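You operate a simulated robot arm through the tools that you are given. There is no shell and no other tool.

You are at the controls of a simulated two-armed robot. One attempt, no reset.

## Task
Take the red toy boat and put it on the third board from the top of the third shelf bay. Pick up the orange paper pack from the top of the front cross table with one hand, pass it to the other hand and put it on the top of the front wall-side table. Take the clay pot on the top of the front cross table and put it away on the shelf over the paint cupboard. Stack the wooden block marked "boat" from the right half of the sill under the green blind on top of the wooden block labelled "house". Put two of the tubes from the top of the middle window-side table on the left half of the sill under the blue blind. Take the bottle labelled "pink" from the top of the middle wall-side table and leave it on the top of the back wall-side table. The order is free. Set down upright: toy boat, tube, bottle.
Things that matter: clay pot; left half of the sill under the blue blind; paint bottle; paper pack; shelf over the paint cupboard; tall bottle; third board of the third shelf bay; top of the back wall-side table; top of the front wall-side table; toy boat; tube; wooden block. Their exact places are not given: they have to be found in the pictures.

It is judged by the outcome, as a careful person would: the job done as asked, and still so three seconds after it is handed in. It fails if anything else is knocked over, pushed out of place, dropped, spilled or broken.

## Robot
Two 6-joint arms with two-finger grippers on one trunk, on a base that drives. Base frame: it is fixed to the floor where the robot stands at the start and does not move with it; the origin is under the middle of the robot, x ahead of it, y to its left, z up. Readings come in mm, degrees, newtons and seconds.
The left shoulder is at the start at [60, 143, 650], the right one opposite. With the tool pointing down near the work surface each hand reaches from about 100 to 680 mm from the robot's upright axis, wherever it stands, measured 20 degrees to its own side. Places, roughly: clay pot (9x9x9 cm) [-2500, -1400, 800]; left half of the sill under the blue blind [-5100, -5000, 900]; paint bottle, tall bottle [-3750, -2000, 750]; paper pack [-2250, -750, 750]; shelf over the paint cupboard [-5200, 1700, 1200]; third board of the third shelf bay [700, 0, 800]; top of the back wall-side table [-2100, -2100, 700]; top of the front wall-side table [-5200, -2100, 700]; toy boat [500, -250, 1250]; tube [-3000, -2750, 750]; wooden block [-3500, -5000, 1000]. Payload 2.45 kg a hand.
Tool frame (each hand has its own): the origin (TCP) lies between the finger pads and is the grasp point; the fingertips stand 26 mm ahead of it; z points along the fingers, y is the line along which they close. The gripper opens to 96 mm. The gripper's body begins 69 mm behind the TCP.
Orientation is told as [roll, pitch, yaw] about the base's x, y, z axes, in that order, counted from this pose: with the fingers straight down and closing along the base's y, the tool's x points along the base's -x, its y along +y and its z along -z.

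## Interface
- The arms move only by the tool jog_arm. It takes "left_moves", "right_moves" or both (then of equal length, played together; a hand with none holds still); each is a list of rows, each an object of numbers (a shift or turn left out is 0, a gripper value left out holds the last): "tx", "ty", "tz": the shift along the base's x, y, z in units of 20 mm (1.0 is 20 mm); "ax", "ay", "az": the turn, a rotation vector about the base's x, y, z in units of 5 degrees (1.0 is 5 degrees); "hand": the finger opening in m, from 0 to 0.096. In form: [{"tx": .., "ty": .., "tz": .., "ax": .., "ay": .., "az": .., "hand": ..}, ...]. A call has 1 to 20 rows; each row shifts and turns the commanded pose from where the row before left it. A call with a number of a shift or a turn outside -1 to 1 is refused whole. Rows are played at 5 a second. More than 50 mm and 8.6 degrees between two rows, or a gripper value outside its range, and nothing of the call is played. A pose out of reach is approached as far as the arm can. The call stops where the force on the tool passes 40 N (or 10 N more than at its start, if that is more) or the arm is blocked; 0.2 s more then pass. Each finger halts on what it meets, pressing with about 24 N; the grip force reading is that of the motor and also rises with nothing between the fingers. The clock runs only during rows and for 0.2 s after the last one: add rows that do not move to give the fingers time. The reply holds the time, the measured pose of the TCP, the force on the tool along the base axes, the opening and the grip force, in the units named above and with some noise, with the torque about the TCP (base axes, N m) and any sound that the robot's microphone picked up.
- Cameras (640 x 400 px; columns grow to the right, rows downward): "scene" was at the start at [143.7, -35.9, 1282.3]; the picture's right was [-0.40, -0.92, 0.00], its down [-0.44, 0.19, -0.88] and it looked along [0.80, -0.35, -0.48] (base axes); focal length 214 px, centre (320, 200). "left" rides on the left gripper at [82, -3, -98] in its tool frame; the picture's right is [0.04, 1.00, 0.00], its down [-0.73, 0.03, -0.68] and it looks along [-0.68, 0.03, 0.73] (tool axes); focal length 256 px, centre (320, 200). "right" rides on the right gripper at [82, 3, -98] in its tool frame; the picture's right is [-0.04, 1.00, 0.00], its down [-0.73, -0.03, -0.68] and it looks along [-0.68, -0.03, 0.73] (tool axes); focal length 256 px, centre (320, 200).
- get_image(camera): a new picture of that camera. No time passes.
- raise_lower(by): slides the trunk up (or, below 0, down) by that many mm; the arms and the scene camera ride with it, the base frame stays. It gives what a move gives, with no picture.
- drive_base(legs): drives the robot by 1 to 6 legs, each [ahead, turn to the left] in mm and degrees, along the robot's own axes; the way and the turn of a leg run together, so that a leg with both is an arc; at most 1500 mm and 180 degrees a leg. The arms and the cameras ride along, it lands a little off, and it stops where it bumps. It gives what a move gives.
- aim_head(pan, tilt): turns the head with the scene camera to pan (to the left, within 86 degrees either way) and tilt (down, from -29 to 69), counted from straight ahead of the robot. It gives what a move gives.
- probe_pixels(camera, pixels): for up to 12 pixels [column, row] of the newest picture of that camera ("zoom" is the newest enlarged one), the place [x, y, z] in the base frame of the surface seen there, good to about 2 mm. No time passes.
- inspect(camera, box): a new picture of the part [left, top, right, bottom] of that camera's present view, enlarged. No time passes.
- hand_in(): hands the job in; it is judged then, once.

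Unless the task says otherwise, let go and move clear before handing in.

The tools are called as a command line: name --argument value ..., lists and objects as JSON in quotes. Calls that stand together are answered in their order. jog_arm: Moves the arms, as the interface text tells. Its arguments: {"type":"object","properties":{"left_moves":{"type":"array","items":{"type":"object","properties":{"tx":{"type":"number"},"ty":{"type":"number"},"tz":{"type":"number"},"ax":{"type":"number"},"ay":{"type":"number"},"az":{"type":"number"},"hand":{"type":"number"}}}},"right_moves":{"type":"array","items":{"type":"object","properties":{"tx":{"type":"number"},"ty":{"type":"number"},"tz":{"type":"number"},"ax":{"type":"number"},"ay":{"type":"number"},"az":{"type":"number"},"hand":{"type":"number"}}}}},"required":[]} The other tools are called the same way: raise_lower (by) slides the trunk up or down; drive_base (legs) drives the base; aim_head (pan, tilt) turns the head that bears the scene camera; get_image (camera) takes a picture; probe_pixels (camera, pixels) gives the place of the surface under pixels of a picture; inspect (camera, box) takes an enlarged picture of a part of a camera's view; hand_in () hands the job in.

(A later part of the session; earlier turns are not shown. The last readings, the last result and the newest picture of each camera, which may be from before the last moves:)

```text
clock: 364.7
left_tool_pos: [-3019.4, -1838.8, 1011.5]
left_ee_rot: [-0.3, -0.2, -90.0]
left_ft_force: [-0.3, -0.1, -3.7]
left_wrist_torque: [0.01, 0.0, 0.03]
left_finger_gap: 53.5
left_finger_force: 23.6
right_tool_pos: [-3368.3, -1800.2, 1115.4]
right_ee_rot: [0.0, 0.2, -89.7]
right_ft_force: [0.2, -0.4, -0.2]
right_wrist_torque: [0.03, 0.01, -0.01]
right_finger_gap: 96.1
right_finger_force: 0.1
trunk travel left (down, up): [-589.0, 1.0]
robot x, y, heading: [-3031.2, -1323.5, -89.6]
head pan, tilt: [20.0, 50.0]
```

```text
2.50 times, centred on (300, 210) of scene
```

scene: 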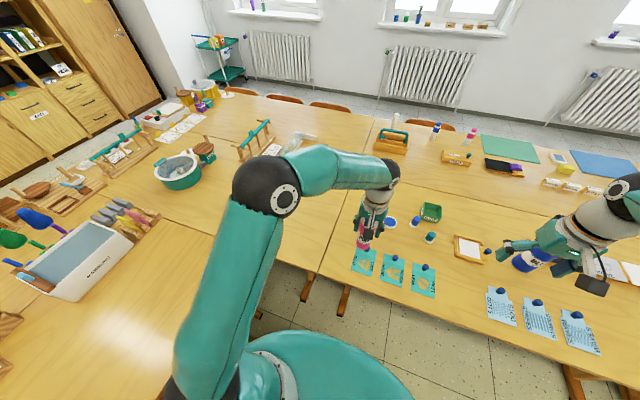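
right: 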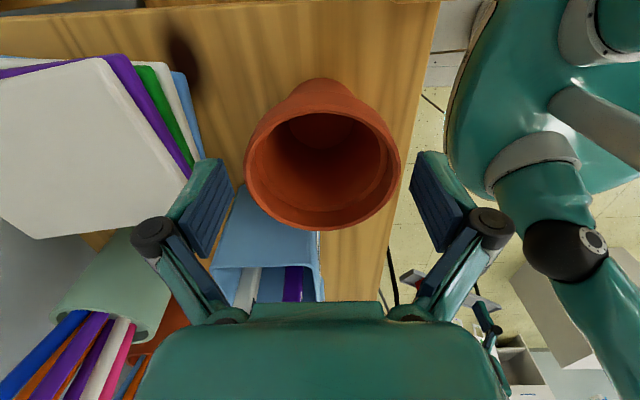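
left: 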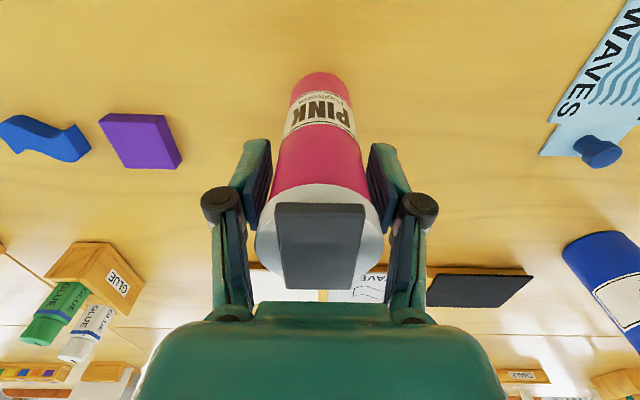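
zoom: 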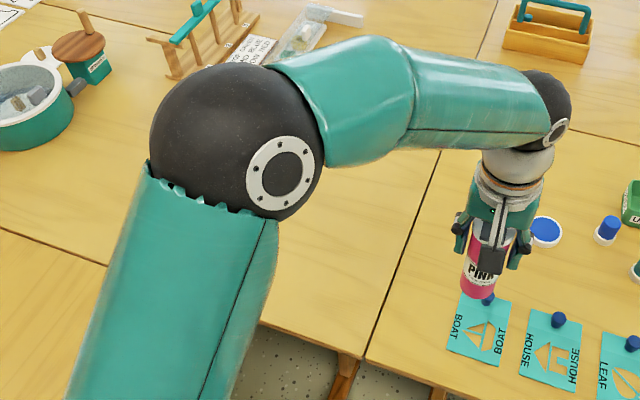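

The strip of the back wall-side table at x −2870…−2600, y −1760…−2100 is empty. Moving the bottle over (−2740,−1900).

jog_arm --left_moves '[{"tx": 0.7, "ty": -0.15}, {"tx": 0.7, "ty": -0.15}, {"tx": 0.7, "ty": -0.15}, {"tx": 0.7, "ty": -0.15}, {"tx": 0.7, "ty": -0.15}, {"tx": 0.7, "ty": -0.15}, {"tx": 0.7, "ty": -0.15}, {"tx": 0.7, "ty": -0.15}, {"tx": 0.7, "ty": -0.15}, {"tx": 0.7, "ty": -0.15}, {"tx": 0.7, "ty": -0.15}, {"tx": 0.7, "ty": -0.15}, {"tx": 0.7, "ty": -0.15}, {"tx": 0.7, "ty": -0.15}, {"tx": 0.7, "ty": -0.15}, {"tx": 0.7, "ty": -0.15}, {"tx": 0.7, "ty": -0.15}, {"tx": 0.7, "ty": -0.15}, {"tx": 0.7, "ty": -0.15}, {"tx": 0.7, "ty": -0.15}]'

get_image --camera "scene"

get_image --camera "left"

```text
clock: 368.9
left_tool_pos: [-2739.3, -1898.3, 1010.7]
left_ee_rot: [-0.4, -0.3, -90.0]
left_ft_force: [-0.1, -0.3, -4.4]
left_wrist_torque: [0.02, -0.03, 0.0]
left_finger_gap: 53.5
left_finger_force: 24.2
right_tool_pos: [-3367.1, -1799.1, 1116.7]
right_ee_rot: [0.0, 0.2, -89.7]
right_ft_force: [-0.3, 0.0, -0.3]
right_wrist_torque: [0.03, 0.0, 0.02]
right_finger_gap: 96.0
right_finger_force: 0.0
trunk travel left (down, up): [-589.0, 1.0]
robot x, y, heading: [-3040.2, -1325.6, -89.4]
head pan, tilt: [20.0, 50.0]
```

```text
taken
```

scene: 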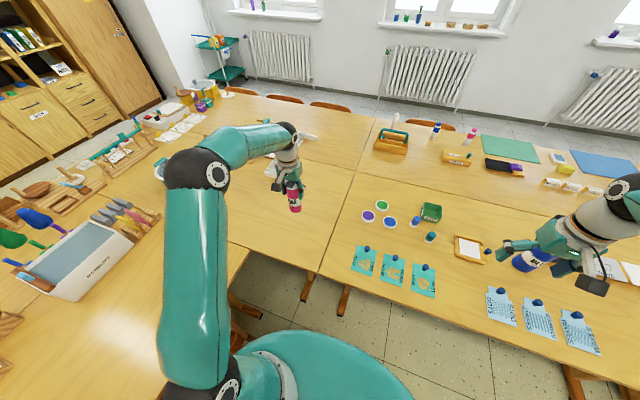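

```text
taken
```

left: 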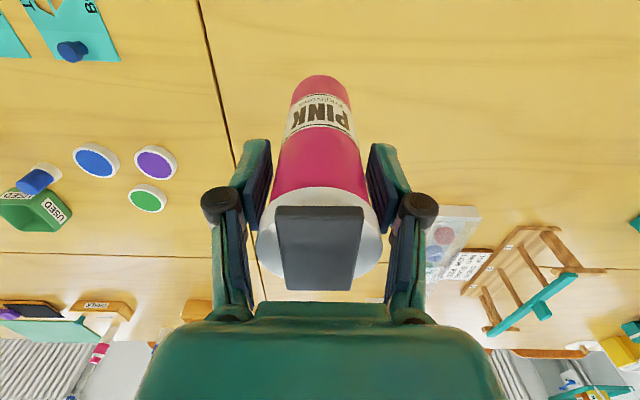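

Free space beneath. Lowering the bottle.

jog_arm --left_moves '[{"tz": -0.95}, {"tz": -0.95}, {"tz": -0.95}, {"tz": -0.95}, {"tz": -0.95}, {"tz": -0.95}, {"tz": -0.95}, {"tz": -0.7}, {}]'

jog_arm --left_moves '[{"tz": -0.15}, {"tz": -0.1}, {"tz": -0.08}, {"tz": -0.08}, {}]'

```text
clock: 370.9
left_tool_pos: [-2739.4, -1900.5, 863.6]
left_ee_rot: [-0.4, -0.4, -89.9]
left_ft_force: [0.5, -0.1, -3.8]
left_wrist_torque: [0.0, -0.02, 0.01]
left_finger_gap: 53.4
left_finger_force: 23.7
right_tool_pos: [-3368.3, -1799.2, 1115.7]
right_ee_rot: [0.0, 0.2, -89.6]
right_ft_force: [-1.0, -0.2, -0.5]
right_wrist_torque: [0.01, 0.02, 0.0]
right_finger_gap: 96.0
right_finger_force: 0.1
trunk travel left (down, up): [-589.0, 1.0]
robot x, y, heading: [-3034.2, -1322.0, -89.6]
head pan, tilt: [20.0, 50.0]
```

```text
clock: 372.1
left_tool_pos: [-2739.3, -1900.6, 855.1]
left_ee_rot: [-0.4, -0.3, -89.8]
left_ft_force: [0.2, -0.4, -3.7]
left_wrist_torque: [-0.01, 0.01, -0.02]
left_finger_gap: 53.6
left_finger_force: 24.0
right_tool_pos: [-3368.8, -1799.5, 1116.9]
right_ee_rot: [0.0, 0.1, -89.8]
right_ft_force: [-0.2, 0.3, -0.1]
right_wrist_torque: [0.01, 0.03, -0.02]
right_finger_gap: 96.1
right_finger_force: 0.1
trunk travel left (down, up): [-589.0, 1.0]
robot x, y, heading: [-3034.5, -1325.0, -89.8]
head pan, tilt: [20.0, 50.0]
```

jog_arm --left_moves '[{"tz": -0.1}, {"tz": -0.1}, {"tz": -0.08}, {"tz": -0.06}, {}]'

```text
clock: 373.3
left_tool_pos: [-2740.4, -1899.1, 848.5]
left_ee_rot: [-0.3, -0.3, -89.8]
left_ft_force: [0.8, -0.4, -3.1]
left_wrist_torque: [0.0, 0.0, 0.0]
left_finger_gap: 53.5
left_finger_force: 24.1
right_tool_pos: [-3368.6, -1800.0, 1116.4]
right_ee_rot: [0.0, 0.2, -89.7]
right_ft_force: [0.2, 0.4, -0.7]
right_wrist_torque: [0.0, -0.01, -0.01]
right_finger_gap: 96.0
right_finger_force: 0.2
trunk travel left (down, up): [-589.0, 1.0]
robot x, y, heading: [-3032.4, -1320.4, -89.4]
head pan, tilt: [20.0, 50.0]
```

jog_arm --left_moves '[{"tz": -0.07}, {"tz": -0.07}, {}]'

```text
clock: 374.1
left_tool_pos: [-2739.5, -1899.3, 848.0]
left_ee_rot: [-0.3, -0.5, -89.9]
left_ft_force: [1.7, 4.1, 12.3]
left_wrist_torque: [0.42, -0.25, 0.04]
left_finger_gap: 53.8
left_finger_force: 23.9
right_tool_pos: [-3368.3, -1799.2, 1116.1]
right_ee_rot: [0.1, 0.1, -89.7]
right_ft_force: [-0.3, 0.6, -1.2]
right_wrist_torque: [-0.01, -0.02, -0.02]
right_finger_gap: 96.0
right_finger_force: 0.1
trunk travel left (down, up): [-589.0, 1.0]
robot x, y, heading: [-3035.1, -1322.4, -89.7]
head pan, tilt: [20.0, 50.0]
```

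Contact (12 N). Releasing the bottle.

jog_arm --left_moves '[{"tz": 0.03}, {"hand": 0.062}, {"hand": 0.075}, {"hand": 0.09}, {}]'

get_image --camera "left"

jog_arm --left_moves '[{"tz": 0.6}, {"tz": 0.9}, {"tz": 0.9}, {"tz": 0.9}, {"tz": 0.9}, {"tz": 0.9}, {"tz": 0.9}, {"tz": 0.9}, {"tz": 0.9}]'

get_image --camera "scene"

```text
clock: 375.3
left_tool_pos: [-2739.7, -1900.2, 847.6]
left_ee_rot: [-0.4, -0.4, -89.8]
left_ft_force: [0.3, 0.2, 0.6]
left_wrist_torque: [-0.01, -0.01, 0.01]
left_finger_gap: 89.9
left_finger_force: 0.1
right_tool_pos: [-3368.6, -1799.2, 1115.6]
right_ee_rot: [-0.1, 0.2, -89.7]
right_ft_force: [-0.2, 0.1, -0.1]
right_wrist_torque: [0.0, -0.02, -0.03]
right_finger_gap: 96.1
right_finger_force: 0.1
trunk travel left (down, up): [-589.0, 1.0]
robot x, y, heading: [-3034.9, -1322.7, -89.6]
head pan, tilt: [20.0, 50.0]
```

```text
taken
```

left: 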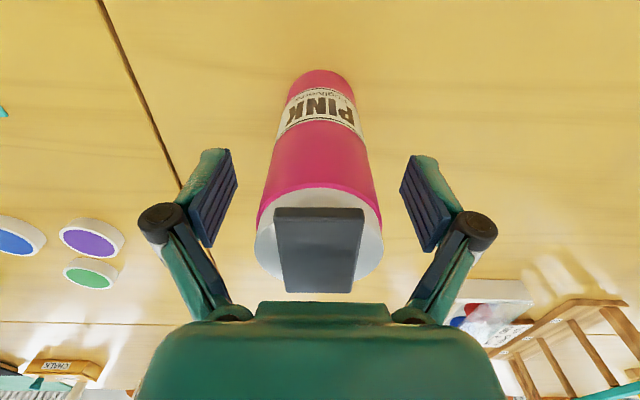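

```text
clock: 377.3
left_tool_pos: [-2739.2, -1900.4, 1006.0]
left_ee_rot: [-0.4, -0.5, -89.9]
left_ft_force: [-0.5, -0.1, -0.2]
left_wrist_torque: [0.02, -0.02, 0.01]
left_finger_gap: 90.4
left_finger_force: 0.1
right_tool_pos: [-3369.5, -1800.2, 1114.7]
right_ee_rot: [-0.1, 0.1, -89.7]
right_ft_force: [-1.0, 0.9, 0.1]
right_wrist_torque: [0.0, 0.0, 0.0]
right_finger_gap: 95.9
right_finger_force: 0.0
trunk travel left (down, up): [-589.0, 1.0]
robot x, y, heading: [-3035.9, -1321.7, -89.6]
head pan, tilt: [20.0, 50.0]
```

```text
taken
```

scene: 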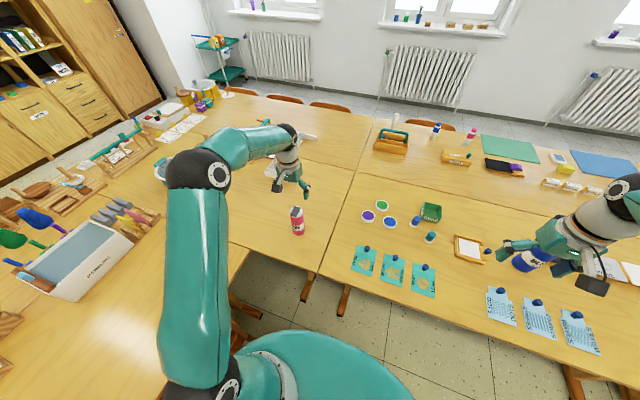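

The pink bottle stands upright on the back wall-side table. Now to the window side for tubes and blocks. Retract the left hand, reverse to y≈650, then go round the back end of the tables.

jog_arm --left_moves '[{"tz": 1}, {"tz": 1}, {"tz": 1}, {"ty": 0.9, "tx": -0.6, "tz": 0.5}, {"ty": 0.9, "tx": -0.6, "tz": 0.5}, {"ty": 0.9, "tx": -0.6, "tz": 0.5}, {"ty": 0.9, "tx": -0.6}, {"ty": 0.9, "tx": -0.6}, {"ty": 0.9, "tx": -0.6}, {"ty": 0.9, "tx": -0.6}, {"ty": 0.9, "tx": -0.6}, {"ty": 0.8, "tx": -0.6}]'

drive_base --legs '[[-780, 0], [-780, 0]]'

drive_base --legs '[[0, 30]]'

drive_base --legs '[[0, 30]]'

drive_base --legs '[[0, 30]]'

aim_head --pan 0 --tilt 30

get_image --camera "scene"

```text
clock: 379.9
left_tool_pos: [-2846.2, -1738.9, 1094.7]
left_ee_rot: [-0.4, -0.4, -89.7]
left_ft_force: [0.1, -0.4, -0.6]
left_wrist_torque: [-0.03, 0.05, 0.01]
left_finger_gap: 90.2
left_finger_force: 0.1
right_tool_pos: [-3369.3, -1799.1, 1116.6]
right_ee_rot: [-0.1, 0.1, -89.8]
right_ft_force: [-0.1, 0.9, 0.6]
right_wrist_torque: [-0.03, -0.01, -0.01]
right_finger_gap: 95.7
right_finger_force: 0.1
trunk travel left (down, up): [-589.0, 1.0]
robot x, y, heading: [-3037.1, -1324.4, -89.7]
head pan, tilt: [20.0, 50.0]
```

```text
clock: 388.1
left_tool_pos: [-2856.8, -163.3, 1093.4]
left_ee_rot: [-0.3, -0.4, -90.0]
left_ft_force: [-0.1, 0.5, -0.7]
left_wrist_torque: [-0.02, 0.01, 0.0]
left_finger_gap: 89.9
left_finger_force: 0.0
right_tool_pos: [-3379.1, -221.3, 1116.8]
right_ee_rot: [0.0, 0.0, -89.9]
right_ft_force: [0.3, 0.5, 0.8]
right_wrist_torque: [0.01, 0.0, 0.01]
right_finger_gap: 95.9
right_finger_force: 0.1
trunk travel left (down, up): [-589.0, 1.0]
robot x, y, heading: [-3041.3, 252.9, -89.7]
head pan, tilt: [20.0, 50.0]
```

```text
clock: 390.1
left_tool_pos: [-2676.9, -14.9, 1094.3]
left_ee_rot: [-0.3, -0.3, -60.7]
left_ft_force: [0.5, 0.2, -0.7]
left_wrist_torque: [-0.05, 0.01, -0.02]
left_finger_gap: 90.1
left_finger_force: 0.0
right_tool_pos: [-3103.4, -323.3, 1115.8]
right_ee_rot: [0.0, 0.2, -60.5]
right_ft_force: [-0.5, -0.4, 0.6]
right_wrist_torque: [0.0, -0.01, 0.01]
right_finger_gap: 95.9
right_finger_force: 0.1
trunk travel left (down, up): [-589.0, 1.0]
robot x, y, heading: [-3058.4, 248.9, -60.2]
head pan, tilt: [20.0, 50.0]
```

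```text
clock: 392.1
left_tool_pos: [-2596.4, 205.0, 1095.3]
left_ee_rot: [-0.5, -0.3, -31.3]
left_ft_force: [0.5, 0.5, 0.8]
left_wrist_torque: [-0.02, -0.02, 0.01]
left_finger_gap: 90.0
left_finger_force: 0.1
right_tool_pos: [-2817.3, -271.8, 1117.3]
right_ee_rot: [0.0, 0.3, -31.2]
right_ft_force: [0.5, -0.7, 0.0]
right_wrist_torque: [-0.01, 0.04, 0.02]
right_finger_gap: 96.1
right_finger_force: 0.1
trunk travel left (down, up): [-589.0, 1.0]
robot x, y, heading: [-3069.5, 225.0, -30.9]
head pan, tilt: [20.0, 50.0]
```

```text
clock: 394.2
left_tool_pos: [-2650.9, 448.3, 1095.6]
left_ee_rot: [-0.4, -0.3, -1.0]
left_ft_force: [0.5, 0.7, 0.5]
left_wrist_torque: [0.0, 0.0, 0.02]
left_finger_gap: 90.1
left_finger_force: 0.0
right_tool_pos: [-2600.2, -74.9, 1118.1]
right_ee_rot: [0.0, 0.3, -1.0]
right_ft_force: [-0.5, -0.1, 0.2]
right_wrist_torque: [0.02, -0.01, 0.01]
right_finger_gap: 96.2
right_finger_force: 0.1
trunk travel left (down, up): [-589.0, 1.0]
robot x, y, heading: [-3069.1, 208.0, -1.0]
head pan, tilt: [20.0, 50.0]
```

```text
clock: 395.0
left_tool_pos: [-2650.7, 447.4, 1095.4]
left_ee_rot: [-0.3, -0.3, -1.0]
left_ft_force: [0.4, 0.3, 0.4]
left_wrist_torque: [0.02, -0.03, 0.02]
left_finger_gap: 90.2
left_finger_force: 0.0
right_tool_pos: [-2600.3, -75.9, 1117.0]
right_ee_rot: [0.1, 0.2, -0.9]
right_ft_force: [-0.5, -0.6, -0.7]
right_wrist_torque: [0.06, 0.01, -0.01]
right_finger_gap: 95.6
right_finger_force: 0.0
trunk travel left (down, up): [-589.0, 1.0]
robot x, y, heading: [-3070.6, 202.2, -1.2]
head pan, tilt: [0.0, 30.0]
```

```text
taken
```

scene: 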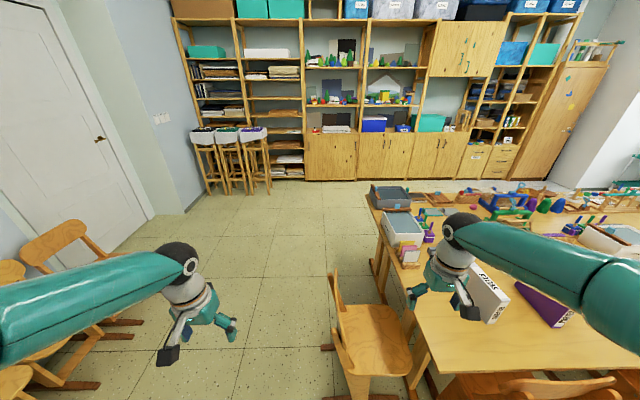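

I'll steer around the end chair: bear left, then straight toward the shelves.

drive_base --legs '[[0, 28]]'

drive_base --legs '[[950, 0]]'

drive_base --legs '[[0, -28]]'

drive_base --legs '[[1350, 0]]'

```text
clock: 396.9
left_tool_pos: [-2812.7, 613.5, 1095.7]
left_ee_rot: [-0.4, -0.4, 26.4]
left_ft_force: [0.4, 0.1, -0.6]
left_wrist_torque: [-0.01, 0.02, 0.0]
left_finger_gap: 90.1
left_finger_force: 0.0
right_tool_pos: [-2526.3, 172.7, 1117.8]
right_ee_rot: [-0.1, 0.1, 26.5]
right_ft_force: [-0.1, -1.0, -0.3]
right_wrist_torque: [0.0, 0.01, 0.01]
right_finger_gap: 96.2
right_finger_force: 0.0
trunk travel left (down, up): [-589.0, 1.0]
robot x, y, heading: [-3064.3, 184.0, 26.7]
head pan, tilt: [0.0, 30.0]
```

```text
clock: 401.9
left_tool_pos: [-1989.3, 1041.8, 1096.0]
left_ee_rot: [-0.4, -0.4, 27.2]
left_ft_force: [0.9, 0.1, -0.1]
left_wrist_torque: [0.04, 0.0, 0.01]
left_finger_gap: 90.1
left_finger_force: 0.0
right_tool_pos: [-1696.8, 605.2, 1118.3]
right_ee_rot: [0.0, 0.3, 27.3]
right_ft_force: [0.0, -0.3, 0.4]
right_wrist_torque: [0.04, 0.0, -0.01]
right_finger_gap: 96.0
right_finger_force: 0.0
trunk travel left (down, up): [-589.0, 1.0]
robot x, y, heading: [-2241.0, 609.4, 27.7]
head pan, tilt: [0.0, 30.0]
```

```text
clock: 403.9
left_tool_pos: [-1815.2, 875.6, 1096.9]
left_ee_rot: [-0.4, -0.4, -0.6]
left_ft_force: [1.0, 0.3, 0.1]
left_wrist_torque: [0.02, 0.03, -0.02]
left_finger_gap: 90.1
left_finger_force: 0.0
right_tool_pos: [-1762.9, 354.1, 1119.2]
right_ee_rot: [0.0, 0.2, -0.5]
right_ft_force: [-0.6, -0.2, 0.0]
right_wrist_torque: [0.01, 0.04, 0.02]
right_finger_gap: 95.8
right_finger_force: 0.0
trunk travel left (down, up): [-589.0, 1.0]
robot x, y, heading: [-2230.7, 629.6, -0.2]
head pan, tilt: [0.0, 30.0]
```

```text
clock: 410.6
left_tool_pos: [-490.9, 886.1, 1096.2]
left_ee_rot: [-0.3, -0.3, 0.2]
left_ft_force: [0.4, -0.1, 0.5]
left_wrist_torque: [0.04, 0.01, -0.01]
left_finger_gap: 90.2
left_finger_force: 0.0
right_tool_pos: [-428.0, 366.3, 1119.3]
right_ee_rot: [0.0, 0.2, 0.4]
right_ft_force: [-0.5, -1.2, 0.4]
right_wrist_torque: [0.03, 0.01, 0.01]
right_finger_gap: 95.8
right_finger_force: 0.2
trunk travel left (down, up): [-589.0, 1.0]
robot x, y, heading: [-906.9, 634.7, 0.6]
head pan, tilt: [0.0, 30.0]
```

drive_base --legs '[[0, -30]]'

drive_base --legs '[[0, -30]]'

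drive_base --legs '[[0, -31]]'

aim_head --pan 0 --tilt 25

get_image --camera "scene"

```text
clock: 412.7
left_tool_pos: [-421.7, 644.1, 1098.5]
left_ee_rot: [-0.4, -0.3, -30.0]
left_ft_force: [-0.5, 0.4, 0.3]
left_wrist_torque: [0.03, 0.0, 0.0]
left_finger_gap: 90.1
left_finger_force: 0.1
right_tool_pos: [-631.5, 162.7, 1120.1]
right_ee_rot: [-0.1, 0.0, -29.8]
right_ft_force: [-0.1, 0.6, -0.3]
right_wrist_torque: [-0.02, 0.0, 0.01]
right_finger_gap: 96.1
right_finger_force: 0.1
trunk travel left (down, up): [-589.0, 1.0]
robot x, y, heading: [-898.0, 654.1, -29.8]
head pan, tilt: [0.0, 30.0]
```

```text
clock: 414.6
left_tool_pos: [-485.1, 413.6, 1097.3]
left_ee_rot: [-0.4, -0.3, -58.9]
left_ft_force: [0.5, -0.1, 0.7]
left_wrist_torque: [-0.03, -0.02, 0.02]
left_finger_gap: 90.1
left_finger_force: 0.1
right_tool_pos: [-900.1, 92.6, 1120.6]
right_ee_rot: [-0.1, 0.1, -58.8]
right_ft_force: [-0.3, -0.3, -0.1]
right_wrist_torque: [0.02, -0.01, 0.02]
right_finger_gap: 95.9
right_finger_force: 0.0
trunk travel left (down, up): [-589.0, 1.0]
robot x, y, heading: [-882.1, 662.3, -58.5]
head pan, tilt: [0.0, 30.0]
```

```text
clock: 416.7
left_tool_pos: [-670.2, 245.9, 1098.5]
left_ee_rot: [-0.4, -0.4, -90.1]
left_ft_force: [-1.1, -0.7, -0.5]
left_wrist_torque: [0.0, -0.03, -0.01]
left_finger_gap: 90.2
left_finger_force: 0.2
right_tool_pos: [-1192.2, 186.4, 1121.4]
right_ee_rot: [0.0, 0.1, -90.0]
right_ft_force: [-0.8, -0.6, -0.4]
right_wrist_torque: [0.01, 0.02, -0.01]
right_finger_gap: 95.8
right_finger_force: 0.0
trunk travel left (down, up): [-589.0, 1.0]
robot x, y, heading: [-856.8, 660.3, -89.3]
head pan, tilt: [0.0, 30.0]
```

```text
clock: 417.4
left_tool_pos: [-672.6, 245.5, 1099.5]
left_ee_rot: [-0.2, -0.3, -90.1]
left_ft_force: [-0.4, -0.5, 0.7]
left_wrist_torque: [0.0, 0.0, 0.01]
left_finger_gap: 90.0
left_finger_force: 0.1
right_tool_pos: [-1194.7, 186.6, 1121.7]
right_ee_rot: [0.1, 0.1, -90.0]
right_ft_force: [-0.8, -0.2, 0.2]
right_wrist_torque: [0.0, -0.03, -0.01]
right_finger_gap: 96.2
right_finger_force: 0.1
trunk travel left (down, up): [-589.0, 1.0]
robot x, y, heading: [-857.0, 662.1, -89.1]
head pan, tilt: [0.0, 25.0]
```

```text
taken
```

scene: 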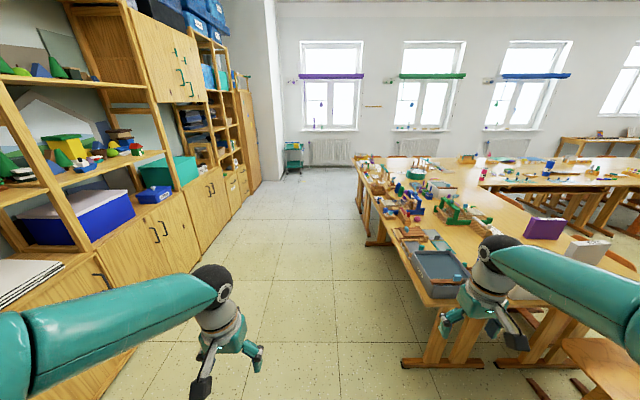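

Clear corridor ahead. Driving toward the windows.

drive_base --legs '[[1500, 0], [1500, 0]]'

aim_head --pan -50 --tilt 30

get_image --camera "scene"

```text
clock: 432.1
left_tool_pos: [-664.6, -2764.7, 1099.2]
left_ee_rot: [-0.4, -0.3, -89.4]
left_ft_force: [0.4, -0.4, 0.3]
left_wrist_torque: [-0.01, 0.01, 0.0]
left_finger_gap: 90.2
left_finger_force: 0.2
right_tool_pos: [-1185.3, -2829.8, 1121.1]
right_ee_rot: [0.0, 0.1, -89.3]
right_ft_force: [0.2, 0.1, 0.0]
right_wrist_torque: [-0.01, 0.0, 0.0]
right_finger_gap: 96.2
right_finger_force: 0.0
trunk travel left (down, up): [-589.0, 1.0]
robot x, y, heading: [-853.8, -2346.1, -88.9]
head pan, tilt: [0.0, 25.0]
```

```text
clock: 433.3
left_tool_pos: [-664.3, -2764.7, 1100.4]
left_ee_rot: [-0.3, -0.3, -89.3]
left_ft_force: [-0.3, 0.3, 0.9]
left_wrist_torque: [-0.01, -0.01, -0.01]
left_finger_gap: 89.9
left_finger_force: 0.0
right_tool_pos: [-1186.1, -2828.0, 1123.1]
right_ee_rot: [0.0, 0.1, -89.3]
right_ft_force: [0.8, 0.0, -0.6]
right_wrist_torque: [-0.01, -0.01, -0.03]
right_finger_gap: 96.2
right_finger_force: 0.1
trunk travel left (down, up): [-589.0, 1.0]
robot x, y, heading: [-852.3, -2349.4, -88.9]
head pan, tilt: [-50.0, 30.0]
```

```text
taken
```

scene: 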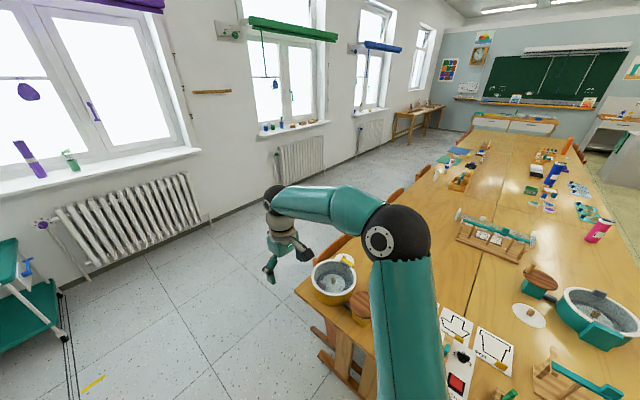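

A teal trolley stands ahead-left at (30,290). Probing its place before driving on.

probe_pixels --camera "scene" --pixels '[[30, 290], [60, 330], [20, 250], [65, 300], [100, 380], [330, 330], [310, 345], [400, 195], [350, 240], [130, 230]]'

aim_head --pan 0 --tilt 35

get_image --camera "scene"

```text
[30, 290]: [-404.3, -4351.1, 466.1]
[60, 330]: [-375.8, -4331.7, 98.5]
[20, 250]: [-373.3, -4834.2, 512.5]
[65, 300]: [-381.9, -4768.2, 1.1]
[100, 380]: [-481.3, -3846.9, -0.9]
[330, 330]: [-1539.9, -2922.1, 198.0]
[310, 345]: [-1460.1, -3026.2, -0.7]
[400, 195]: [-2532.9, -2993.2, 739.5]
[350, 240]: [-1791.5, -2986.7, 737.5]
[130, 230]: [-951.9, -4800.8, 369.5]
```

```text
clock: 434.5
left_tool_pos: [-663.0, -2763.9, 1099.1]
left_ee_rot: [-0.4, -0.4, -89.5]
left_ft_force: [0.6, 0.1, -0.4]
left_wrist_torque: [0.04, 0.01, 0.04]
left_finger_gap: 90.3
left_finger_force: 0.2
right_tool_pos: [-1185.8, -2828.3, 1122.9]
right_ee_rot: [-0.1, 0.1, -89.3]
right_ft_force: [-0.6, -0.7, -0.7]
right_wrist_torque: [0.03, -0.03, 0.01]
right_finger_gap: 96.1
right_finger_force: 0.0
trunk travel left (down, up): [-589.0, 1.0]
robot x, y, heading: [-853.0, -2349.3, -88.9]
head pan, tilt: [0.0, 35.0]
```

```text
taken
```

scene: 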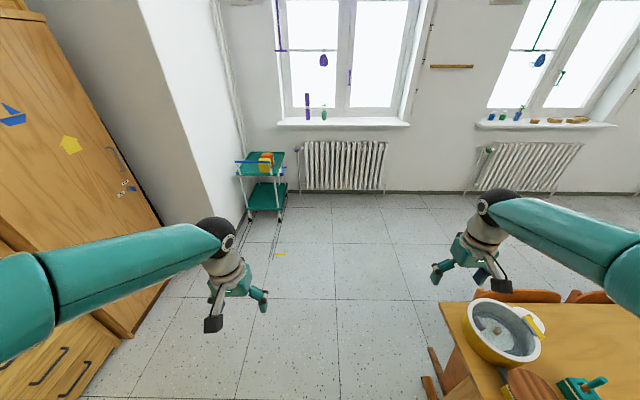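

Trolley is at x>−405, clear of my path. Driving to y≈−3850, then turning along the window aisle.

drive_base --legs '[[1480, 0]]'

drive_base --legs '[[0, -30]]'

drive_base --legs '[[0, -30]]'

drive_base --legs '[[0, -30]]'

aim_head --pan 0 --tilt 25

get_image --camera "scene"

```text
clock: 441.9
left_tool_pos: [-653.2, -4248.3, 1099.5]
left_ee_rot: [-0.3, -0.2, -90.4]
left_ft_force: [-0.4, -0.6, -0.1]
left_wrist_torque: [-0.02, 0.0, 0.01]
left_finger_gap: 90.0
left_finger_force: 0.1
right_tool_pos: [-1174.8, -4306.4, 1121.4]
right_ee_rot: [0.0, 0.1, -90.2]
right_ft_force: [-0.4, -0.3, 0.0]
right_wrist_torque: [0.02, 0.0, 0.01]
right_finger_gap: 95.6
right_finger_force: 0.0
trunk travel left (down, up): [-589.0, 1.0]
robot x, y, heading: [-837.9, -3835.8, -89.6]
head pan, tilt: [0.0, 35.0]
```

```text
clock: 444.0
left_tool_pos: [-887.3, -4281.7, 1099.0]
left_ee_rot: [-0.4, -0.4, -120.6]
left_ft_force: [0.0, 0.3, 0.4]
left_wrist_torque: [-0.03, -0.01, -0.02]
left_finger_gap: 89.8
left_finger_force: 0.0
right_tool_pos: [-1366.2, -4068.0, 1122.5]
right_ee_rot: [0.0, 0.1, -120.5]
right_ft_force: [0.6, -0.2, 0.3]
right_wrist_torque: [0.01, 0.01, 0.03]
right_finger_gap: 96.0
right_finger_force: 0.0
trunk travel left (down, up): [-589.0, 1.0]
robot x, y, heading: [-815.0, -3834.2, -120.2]
head pan, tilt: [0.0, 35.0]
```

```text
clock: 446.1
left_tool_pos: [-1104.3, -4186.3, 1100.2]
left_ee_rot: [-0.5, -0.4, -151.1]
left_ft_force: [-0.5, -0.6, -0.7]
left_wrist_torque: [-0.01, 0.0, 0.01]
left_finger_gap: 90.2
left_finger_force: 0.1
right_tool_pos: [-1408.8, -3757.6, 1122.7]
right_ee_rot: [0.1, 0.1, -151.1]
right_ft_force: [0.3, -0.1, -0.2]
right_wrist_torque: [-0.01, 0.04, -0.02]
right_finger_gap: 96.2
right_finger_force: 0.1
trunk travel left (down, up): [-589.0, 1.0]
robot x, y, heading: [-810.0, -3863.3, -150.4]
head pan, tilt: [0.0, 35.0]
```

```text
clock: 448.1
left_tool_pos: [-1229.5, -3993.5, 1100.5]
left_ee_rot: [-0.3, -0.3, 178.6]
left_ft_force: [-0.7, 0.4, -0.6]
left_wrist_torque: [-0.02, -0.02, 0.02]
left_finger_gap: 90.0
left_finger_force: 0.1
right_tool_pos: [-1276.2, -3470.0, 1122.0]
right_ee_rot: [0.0, 0.2, 178.8]
right_ft_force: [0.4, 0.0, 0.2]
right_wrist_torque: [0.0, -0.01, -0.03]
right_finger_gap: 96.0
right_finger_force: 0.1
trunk travel left (down, up): [-589.0, 1.0]
robot x, y, heading: [-808.3, -3878.0, 179.3]
head pan, tilt: [0.0, 35.0]
```

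```text
clock: 448.8
left_tool_pos: [-1228.9, -3994.0, 1102.1]
left_ee_rot: [-0.4, -0.5, 178.7]
left_ft_force: [0.1, -1.3, 0.6]
left_wrist_torque: [-0.01, -0.01, 0.0]
left_finger_gap: 90.1
left_finger_force: 0.1
right_tool_pos: [-1275.8, -3471.1, 1123.1]
right_ee_rot: [0.0, 0.1, 178.8]
right_ft_force: [1.4, -0.2, 0.6]
right_wrist_torque: [0.03, 0.01, -0.03]
right_finger_gap: 95.9
right_finger_force: 0.1
trunk travel left (down, up): [-589.0, 1.0]
robot x, y, heading: [-805.8, -3881.1, 179.4]
head pan, tilt: [0.0, 25.0]
```

```text
taken
```

scene: 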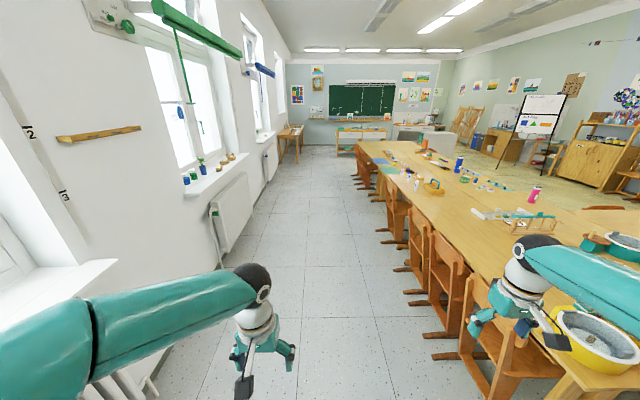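

probe_pixels --camera "scene" --pixels '[[428, 335], [430, 357], [408, 291], [418, 303], [395, 267], [385, 240], [380, 229], [215, 250], [240, 200], [205, 180], [230, 155], [405, 200]]'

inspect --camera "scene" --box '[150, 100, 310, 200]'

inspect --camera "scene" --box '[340, 130, 500, 230]'

```text
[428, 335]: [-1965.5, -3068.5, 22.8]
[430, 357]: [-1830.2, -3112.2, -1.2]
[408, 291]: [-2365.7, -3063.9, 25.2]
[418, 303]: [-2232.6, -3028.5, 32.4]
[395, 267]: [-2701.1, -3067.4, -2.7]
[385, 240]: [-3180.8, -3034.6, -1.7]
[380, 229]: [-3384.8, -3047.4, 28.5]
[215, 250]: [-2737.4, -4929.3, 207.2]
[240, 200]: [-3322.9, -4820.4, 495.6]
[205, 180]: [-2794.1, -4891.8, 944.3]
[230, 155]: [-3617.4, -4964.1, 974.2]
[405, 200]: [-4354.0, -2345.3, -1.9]
```

```text
4.00 times, centred on (230, 150) of scene
```

zoom: 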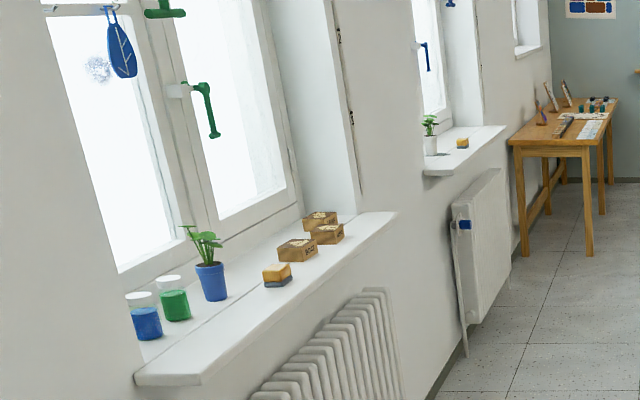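

```text
4.00 times, centred on (420, 180) of scene
```

zoom: 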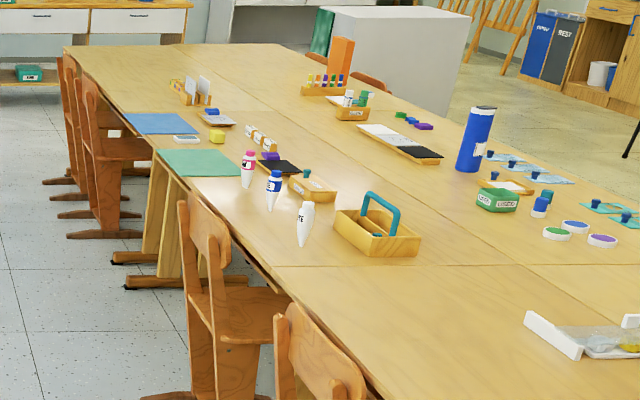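

Now I can see three tubes standing near the window-side edge (zoom (305,225), (273,190), (248,168)) and three wooden blocks on the green-blind sill's far (right) half. Driving 1900 mm along the aisle.

drive_base --legs '[[1000, 0], [900, 0]]'

aim_head --pan -60 --tilt 40

get_image --camera "scene"

aim_head --pan 60 --tilt 30

get_image --camera "scene"

```text
clock: 458.5
left_tool_pos: [-3126.8, -3925.3, 1100.5]
left_ee_rot: [-0.5, -0.4, 177.0]
left_ft_force: [0.4, -0.7, -0.1]
left_wrist_torque: [0.01, -0.03, -0.01]
left_finger_gap: 89.8
left_finger_force: 0.0
right_tool_pos: [-3158.5, -3402.1, 1123.1]
right_ee_rot: [0.0, 0.1, 177.1]
right_ft_force: [-0.7, -0.2, -0.2]
right_wrist_torque: [-0.01, 0.0, 0.03]
right_finger_gap: 96.0
right_finger_force: 0.2
trunk travel left (down, up): [-589.0, 1.0]
robot x, y, heading: [-2702.0, -3823.4, 177.8]
head pan, tilt: [0.0, 25.0]
```

```text
clock: 459.8
left_tool_pos: [-3126.1, -3927.0, 1102.3]
left_ee_rot: [-0.3, -0.4, 177.0]
left_ft_force: [0.2, 0.0, -0.2]
left_wrist_torque: [-0.01, -0.02, 0.0]
left_finger_gap: 90.1
left_finger_force: 0.0
right_tool_pos: [-3158.9, -3403.2, 1123.5]
right_ee_rot: [0.1, 0.1, 177.1]
right_ft_force: [0.1, -0.1, -0.8]
right_wrist_torque: [0.0, 0.01, -0.02]
right_finger_gap: 96.1
right_finger_force: 0.0
trunk travel left (down, up): [-589.0, 1.0]
robot x, y, heading: [-2705.0, -3826.9, 177.6]
head pan, tilt: [-60.0, 40.0]
```

```text
taken
```

scene: 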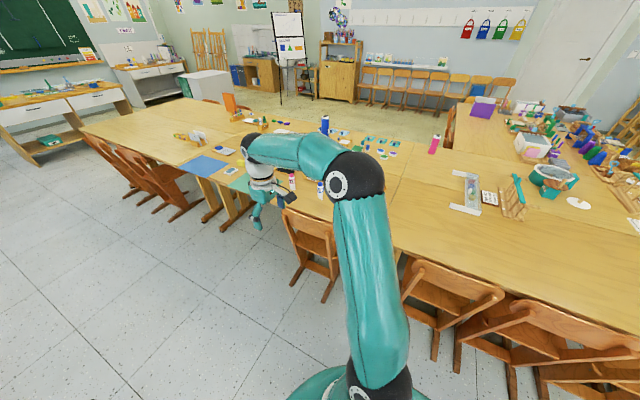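

```text
clock: 461.8
left_tool_pos: [-3126.6, -3926.2, 1102.8]
left_ee_rot: [-0.3, -0.4, 176.9]
left_ft_force: [-0.2, 0.0, 0.1]
left_wrist_torque: [0.0, -0.01, -0.04]
left_finger_gap: 90.2
left_finger_force: 0.0
right_tool_pos: [-3157.8, -3402.6, 1124.6]
right_ee_rot: [0.0, 0.1, 177.0]
right_ft_force: [-1.4, 0.6, 0.8]
right_wrist_torque: [0.03, 0.02, 0.02]
right_finger_gap: 95.9
right_finger_force: 0.1
trunk travel left (down, up): [-589.0, 1.0]
robot x, y, heading: [-2703.0, -3828.7, 177.7]
head pan, tilt: [60.0, 30.0]
```

```text
taken
```

scene: 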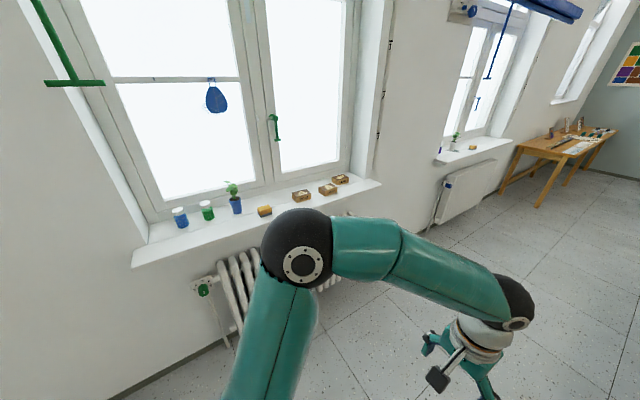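

inspect --camera "scene" --box '[150, 150, 390, 250]'

probe_pixels --camera "scene" --pixels '[[180, 215], [207, 210], [236, 205], [265, 210], [301, 194], [327, 188], [341, 178], [140, 260], [378, 184], [200, 240], [300, 205], [350, 195]]'

```text
2.67 times, centred on (270, 200) of scene
```

zoom: 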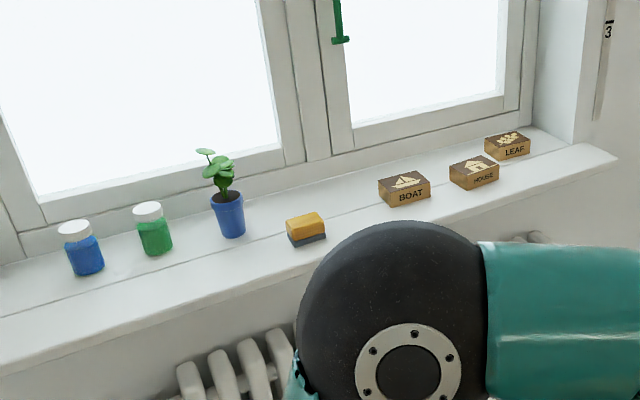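

```text
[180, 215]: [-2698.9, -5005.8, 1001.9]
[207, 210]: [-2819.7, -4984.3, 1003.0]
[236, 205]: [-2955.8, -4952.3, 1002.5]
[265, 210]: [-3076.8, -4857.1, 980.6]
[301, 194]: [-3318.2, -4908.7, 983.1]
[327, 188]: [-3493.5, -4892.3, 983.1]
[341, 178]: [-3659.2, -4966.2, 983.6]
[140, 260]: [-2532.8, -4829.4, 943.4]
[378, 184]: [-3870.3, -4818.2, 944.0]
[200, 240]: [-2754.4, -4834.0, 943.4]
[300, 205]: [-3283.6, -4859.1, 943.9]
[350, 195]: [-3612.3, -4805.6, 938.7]
```

Blocks: BOAT at ≈(−3318,−4909), HOUSE at ≈(−3493,−4892), LEAF further on; sill top z≈943.5. Doing the block stack first: drive to x≈−3400 and face the sill.

drive_base --legs '[[690, 2]]'

drive_base --legs '[[0, 30]]'

drive_base --legs '[[0, 30]]'

drive_base --legs '[[0, 30]]'

aim_head --pan 0 --tilt 35

get_image --camera "scene"

```text
clock: 465.7
left_tool_pos: [-3821.1, -3923.6, 1101.9]
left_ee_rot: [-0.4, -0.4, 178.8]
left_ft_force: [-0.3, -0.3, 0.2]
left_wrist_torque: [-0.02, -0.01, 0.03]
left_finger_gap: 90.3
left_finger_force: 0.1
right_tool_pos: [-3870.5, -3399.6, 1124.7]
right_ee_rot: [0.0, 0.1, 178.8]
right_ft_force: [0.1, -0.2, -0.6]
right_wrist_torque: [-0.04, 0.01, 0.01]
right_finger_gap: 96.1
right_finger_force: 0.0
trunk travel left (down, up): [-589.0, 1.0]
robot x, y, heading: [-3401.4, -3812.2, 179.3]
head pan, tilt: [60.0, 30.0]
```

```text
clock: 467.7
left_tool_pos: [-3706.0, -4117.4, 1102.2]
left_ee_rot: [-0.4, -0.4, -150.9]
left_ft_force: [0.4, 0.6, 0.2]
left_wrist_torque: [0.03, 0.01, 0.02]
left_finger_gap: 90.1
left_finger_force: 0.0
right_tool_pos: [-4009.7, -3691.9, 1125.5]
right_ee_rot: [0.0, 0.1, -151.0]
right_ft_force: [0.0, -0.8, -0.3]
right_wrist_torque: [0.02, 0.02, -0.03]
right_finger_gap: 95.8
right_finger_force: 0.1
trunk travel left (down, up): [-589.0, 1.0]
robot x, y, heading: [-3409.9, -3792.4, -150.2]
head pan, tilt: [60.0, 30.0]
```

```text
clock: 469.8
left_tool_pos: [-3502.0, -4225.0, 1103.3]
left_ee_rot: [-0.4, -0.3, -120.8]
left_ft_force: [0.0, -0.5, 0.0]
left_wrist_torque: [0.0, -0.01, 0.05]
left_finger_gap: 90.1
left_finger_force: 0.2
right_tool_pos: [-3980.5, -4008.0, 1126.1]
right_ee_rot: [0.0, 0.2, -120.7]
right_ft_force: [1.0, 0.4, -0.5]
right_wrist_torque: [0.05, -0.02, -0.02]
right_finger_gap: 96.2
right_finger_force: 0.0
trunk travel left (down, up): [-589.0, 1.0]
robot x, y, heading: [-3427.6, -3778.5, -119.8]
head pan, tilt: [60.0, 30.0]
```

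```text
clock: 471.8
left_tool_pos: [-3270.0, -4200.2, 1104.0]
left_ee_rot: [-0.4, -0.4, -90.7]
left_ft_force: [0.4, -0.6, 0.6]
left_wrist_torque: [0.02, -0.02, 0.03]
left_finger_gap: 89.9
left_finger_force: 0.1
right_tool_pos: [-3793.5, -4254.5, 1126.5]
right_ee_rot: [0.0, 0.1, -90.6]
right_ft_force: [-0.2, -1.4, 0.6]
right_wrist_torque: [0.0, 0.01, 0.01]
right_finger_gap: 95.9
right_finger_force: 0.0
trunk travel left (down, up): [-589.0, 1.0]
robot x, y, heading: [-3449.6, -3781.1, -90.3]
head pan, tilt: [60.0, 30.0]
```

```text
clock: 473.1
left_tool_pos: [-3270.4, -4201.7, 1104.8]
left_ee_rot: [-0.4, -0.4, -90.7]
left_ft_force: [0.7, 1.0, 0.3]
left_wrist_torque: [0.01, 0.0, -0.01]
left_finger_gap: 90.0
left_finger_force: 0.0
right_tool_pos: [-3794.0, -4254.6, 1126.1]
right_ee_rot: [0.0, 0.1, -90.6]
right_ft_force: [-0.6, -0.1, -0.7]
right_wrist_torque: [0.03, -0.01, 0.01]
right_finger_gap: 96.0
right_finger_force: 0.1
trunk travel left (down, up): [-589.0, 1.0]
robot x, y, heading: [-3451.0, -3781.7, -90.1]
head pan, tilt: [0.0, 35.0]
```

```text
taken
```

scene: 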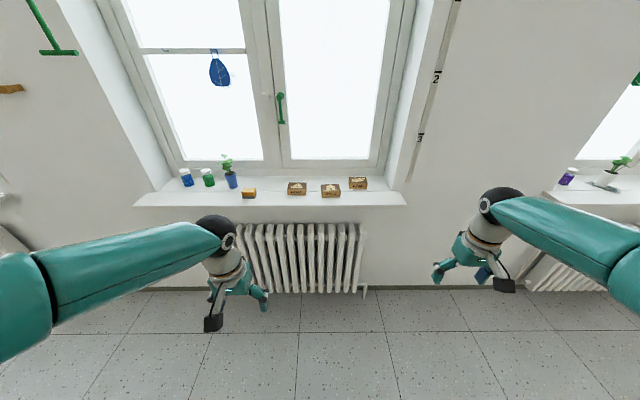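

BOAT is left-ahead and HOUSE ahead. Pull the right hand back, then advance to y≈−4320.

jog_arm --right_moves '[{"ty": 1, "tx": 0.4}, {"ty": 1, "tx": 0.4}, {"ty": 1, "tx": 0.4}, {"ty": 1, "tx": 0.4}, {"ty": 1, "tx": 0.4}, {"ty": 0.5}]'

drive_base --legs '[[520, 0]]'

aim_head --pan 0 --tilt 50

get_image --camera "scene"

inspect --camera "scene" --box '[230, 110, 430, 235]'

```text
clock: 474.5
left_tool_pos: [-3270.7, -4201.4, 1103.4]
left_ee_rot: [-0.4, -0.4, -90.7]
left_ft_force: [-0.7, -0.1, -0.1]
left_wrist_torque: [0.02, 0.02, -0.03]
left_finger_gap: 90.0
left_finger_force: 0.1
right_tool_pos: [-3752.1, -4144.4, 1124.8]
right_ee_rot: [0.0, 0.1, -90.7]
right_ft_force: [-0.4, 0.3, 0.4]
right_wrist_torque: [0.0, 0.01, 0.0]
right_finger_gap: 96.1
right_finger_force: 0.1
trunk travel left (down, up): [-589.0, 1.0]
robot x, y, heading: [-3450.0, -3779.7, -90.4]
head pan, tilt: [0.0, 35.0]
```

```text
clock: 477.6
left_tool_pos: [-3270.3, -4728.6, 1103.1]
left_ee_rot: [-0.4, -0.4, -90.7]
left_ft_force: [-0.2, 0.6, -0.6]
left_wrist_torque: [-0.01, 0.03, -0.01]
left_finger_gap: 90.1
left_finger_force: 0.1
right_tool_pos: [-3752.9, -4672.4, 1125.6]
right_ee_rot: [0.1, 0.1, -90.5]
right_ft_force: [0.1, 0.6, 0.0]
right_wrist_torque: [0.03, -0.01, 0.02]
right_finger_gap: 96.0
right_finger_force: 0.0
trunk travel left (down, up): [-589.0, 1.0]
robot x, y, heading: [-3453.7, -4311.3, -89.9]
head pan, tilt: [0.0, 35.0]
```

```text
clock: 478.4
left_tool_pos: [-3271.6, -4728.3, 1104.6]
left_ee_rot: [-0.3, -0.5, -90.6]
left_ft_force: [0.3, -0.5, 0.1]
left_wrist_torque: [0.04, -0.01, -0.01]
left_finger_gap: 90.0
left_finger_force: 0.0
right_tool_pos: [-3754.1, -4671.6, 1126.0]
right_ee_rot: [0.1, 0.1, -90.5]
right_ft_force: [0.5, 0.0, 0.7]
right_wrist_torque: [-0.01, 0.0, 0.01]
right_finger_gap: 95.8
right_finger_force: 0.1
trunk travel left (down, up): [-589.0, 1.0]
robot x, y, heading: [-3452.6, -4310.9, -89.7]
head pan, tilt: [0.0, 50.0]
```

```text
taken
```

scene: 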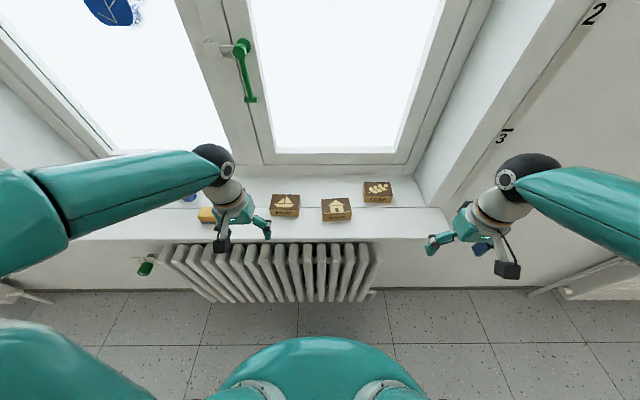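

```text
3.20 times, centred on (330, 172) of scene
```

zoom: 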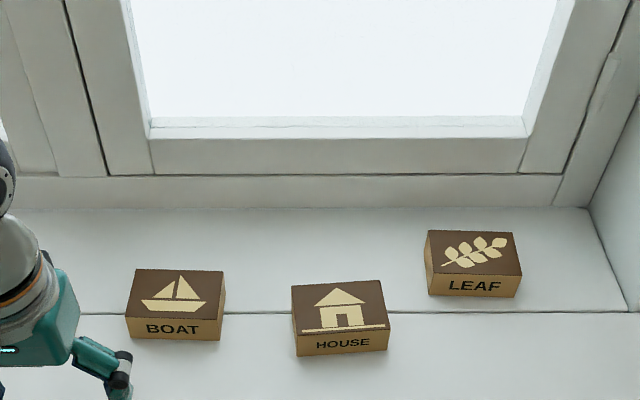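

Probing corners of the BOAT and HOUSE blocks.

probe_pixels --camera "zoom" --pixels '[[139, 273], [221, 275], [217, 316], [132, 314], [296, 290], [378, 284], [386, 323], [299, 330], [175, 295], [340, 308], [175, 345], [345, 360]]'

```text
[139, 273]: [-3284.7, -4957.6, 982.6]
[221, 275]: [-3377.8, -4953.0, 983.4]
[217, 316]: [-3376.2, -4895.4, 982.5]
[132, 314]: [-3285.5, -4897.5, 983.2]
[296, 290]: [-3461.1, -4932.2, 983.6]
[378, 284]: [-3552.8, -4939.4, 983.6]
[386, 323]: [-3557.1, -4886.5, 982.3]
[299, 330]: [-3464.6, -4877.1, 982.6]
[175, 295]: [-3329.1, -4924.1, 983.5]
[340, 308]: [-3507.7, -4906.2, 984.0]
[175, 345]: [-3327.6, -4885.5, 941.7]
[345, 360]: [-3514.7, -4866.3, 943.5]
```

probe_pixels --camera "scene" --pixels '[[250, 290], [300, 270], [340, 260], [220, 270], [145, 268], [370, 290], [285, 178], [330, 230]]'

probe_pixels --camera "zoom" --pixels '[[175, 215], [175, 195], [175, 165], [340, 215], [340, 195], [600, 215], [610, 290], [250, 120], [100, 250], [345, 390]]'

```text
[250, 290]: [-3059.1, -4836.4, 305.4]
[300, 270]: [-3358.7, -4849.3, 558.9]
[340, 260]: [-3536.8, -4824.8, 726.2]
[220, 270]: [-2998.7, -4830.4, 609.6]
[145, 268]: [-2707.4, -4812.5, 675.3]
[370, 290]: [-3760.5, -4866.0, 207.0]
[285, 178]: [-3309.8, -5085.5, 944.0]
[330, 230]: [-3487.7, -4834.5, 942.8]
```

```text
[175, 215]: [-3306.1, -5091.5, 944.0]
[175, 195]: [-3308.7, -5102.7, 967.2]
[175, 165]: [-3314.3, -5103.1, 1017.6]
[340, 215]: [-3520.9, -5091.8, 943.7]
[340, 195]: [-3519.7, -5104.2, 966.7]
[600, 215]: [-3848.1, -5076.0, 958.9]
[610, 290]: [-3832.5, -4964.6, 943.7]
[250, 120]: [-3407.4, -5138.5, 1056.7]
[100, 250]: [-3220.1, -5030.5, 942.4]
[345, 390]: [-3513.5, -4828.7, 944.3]
```

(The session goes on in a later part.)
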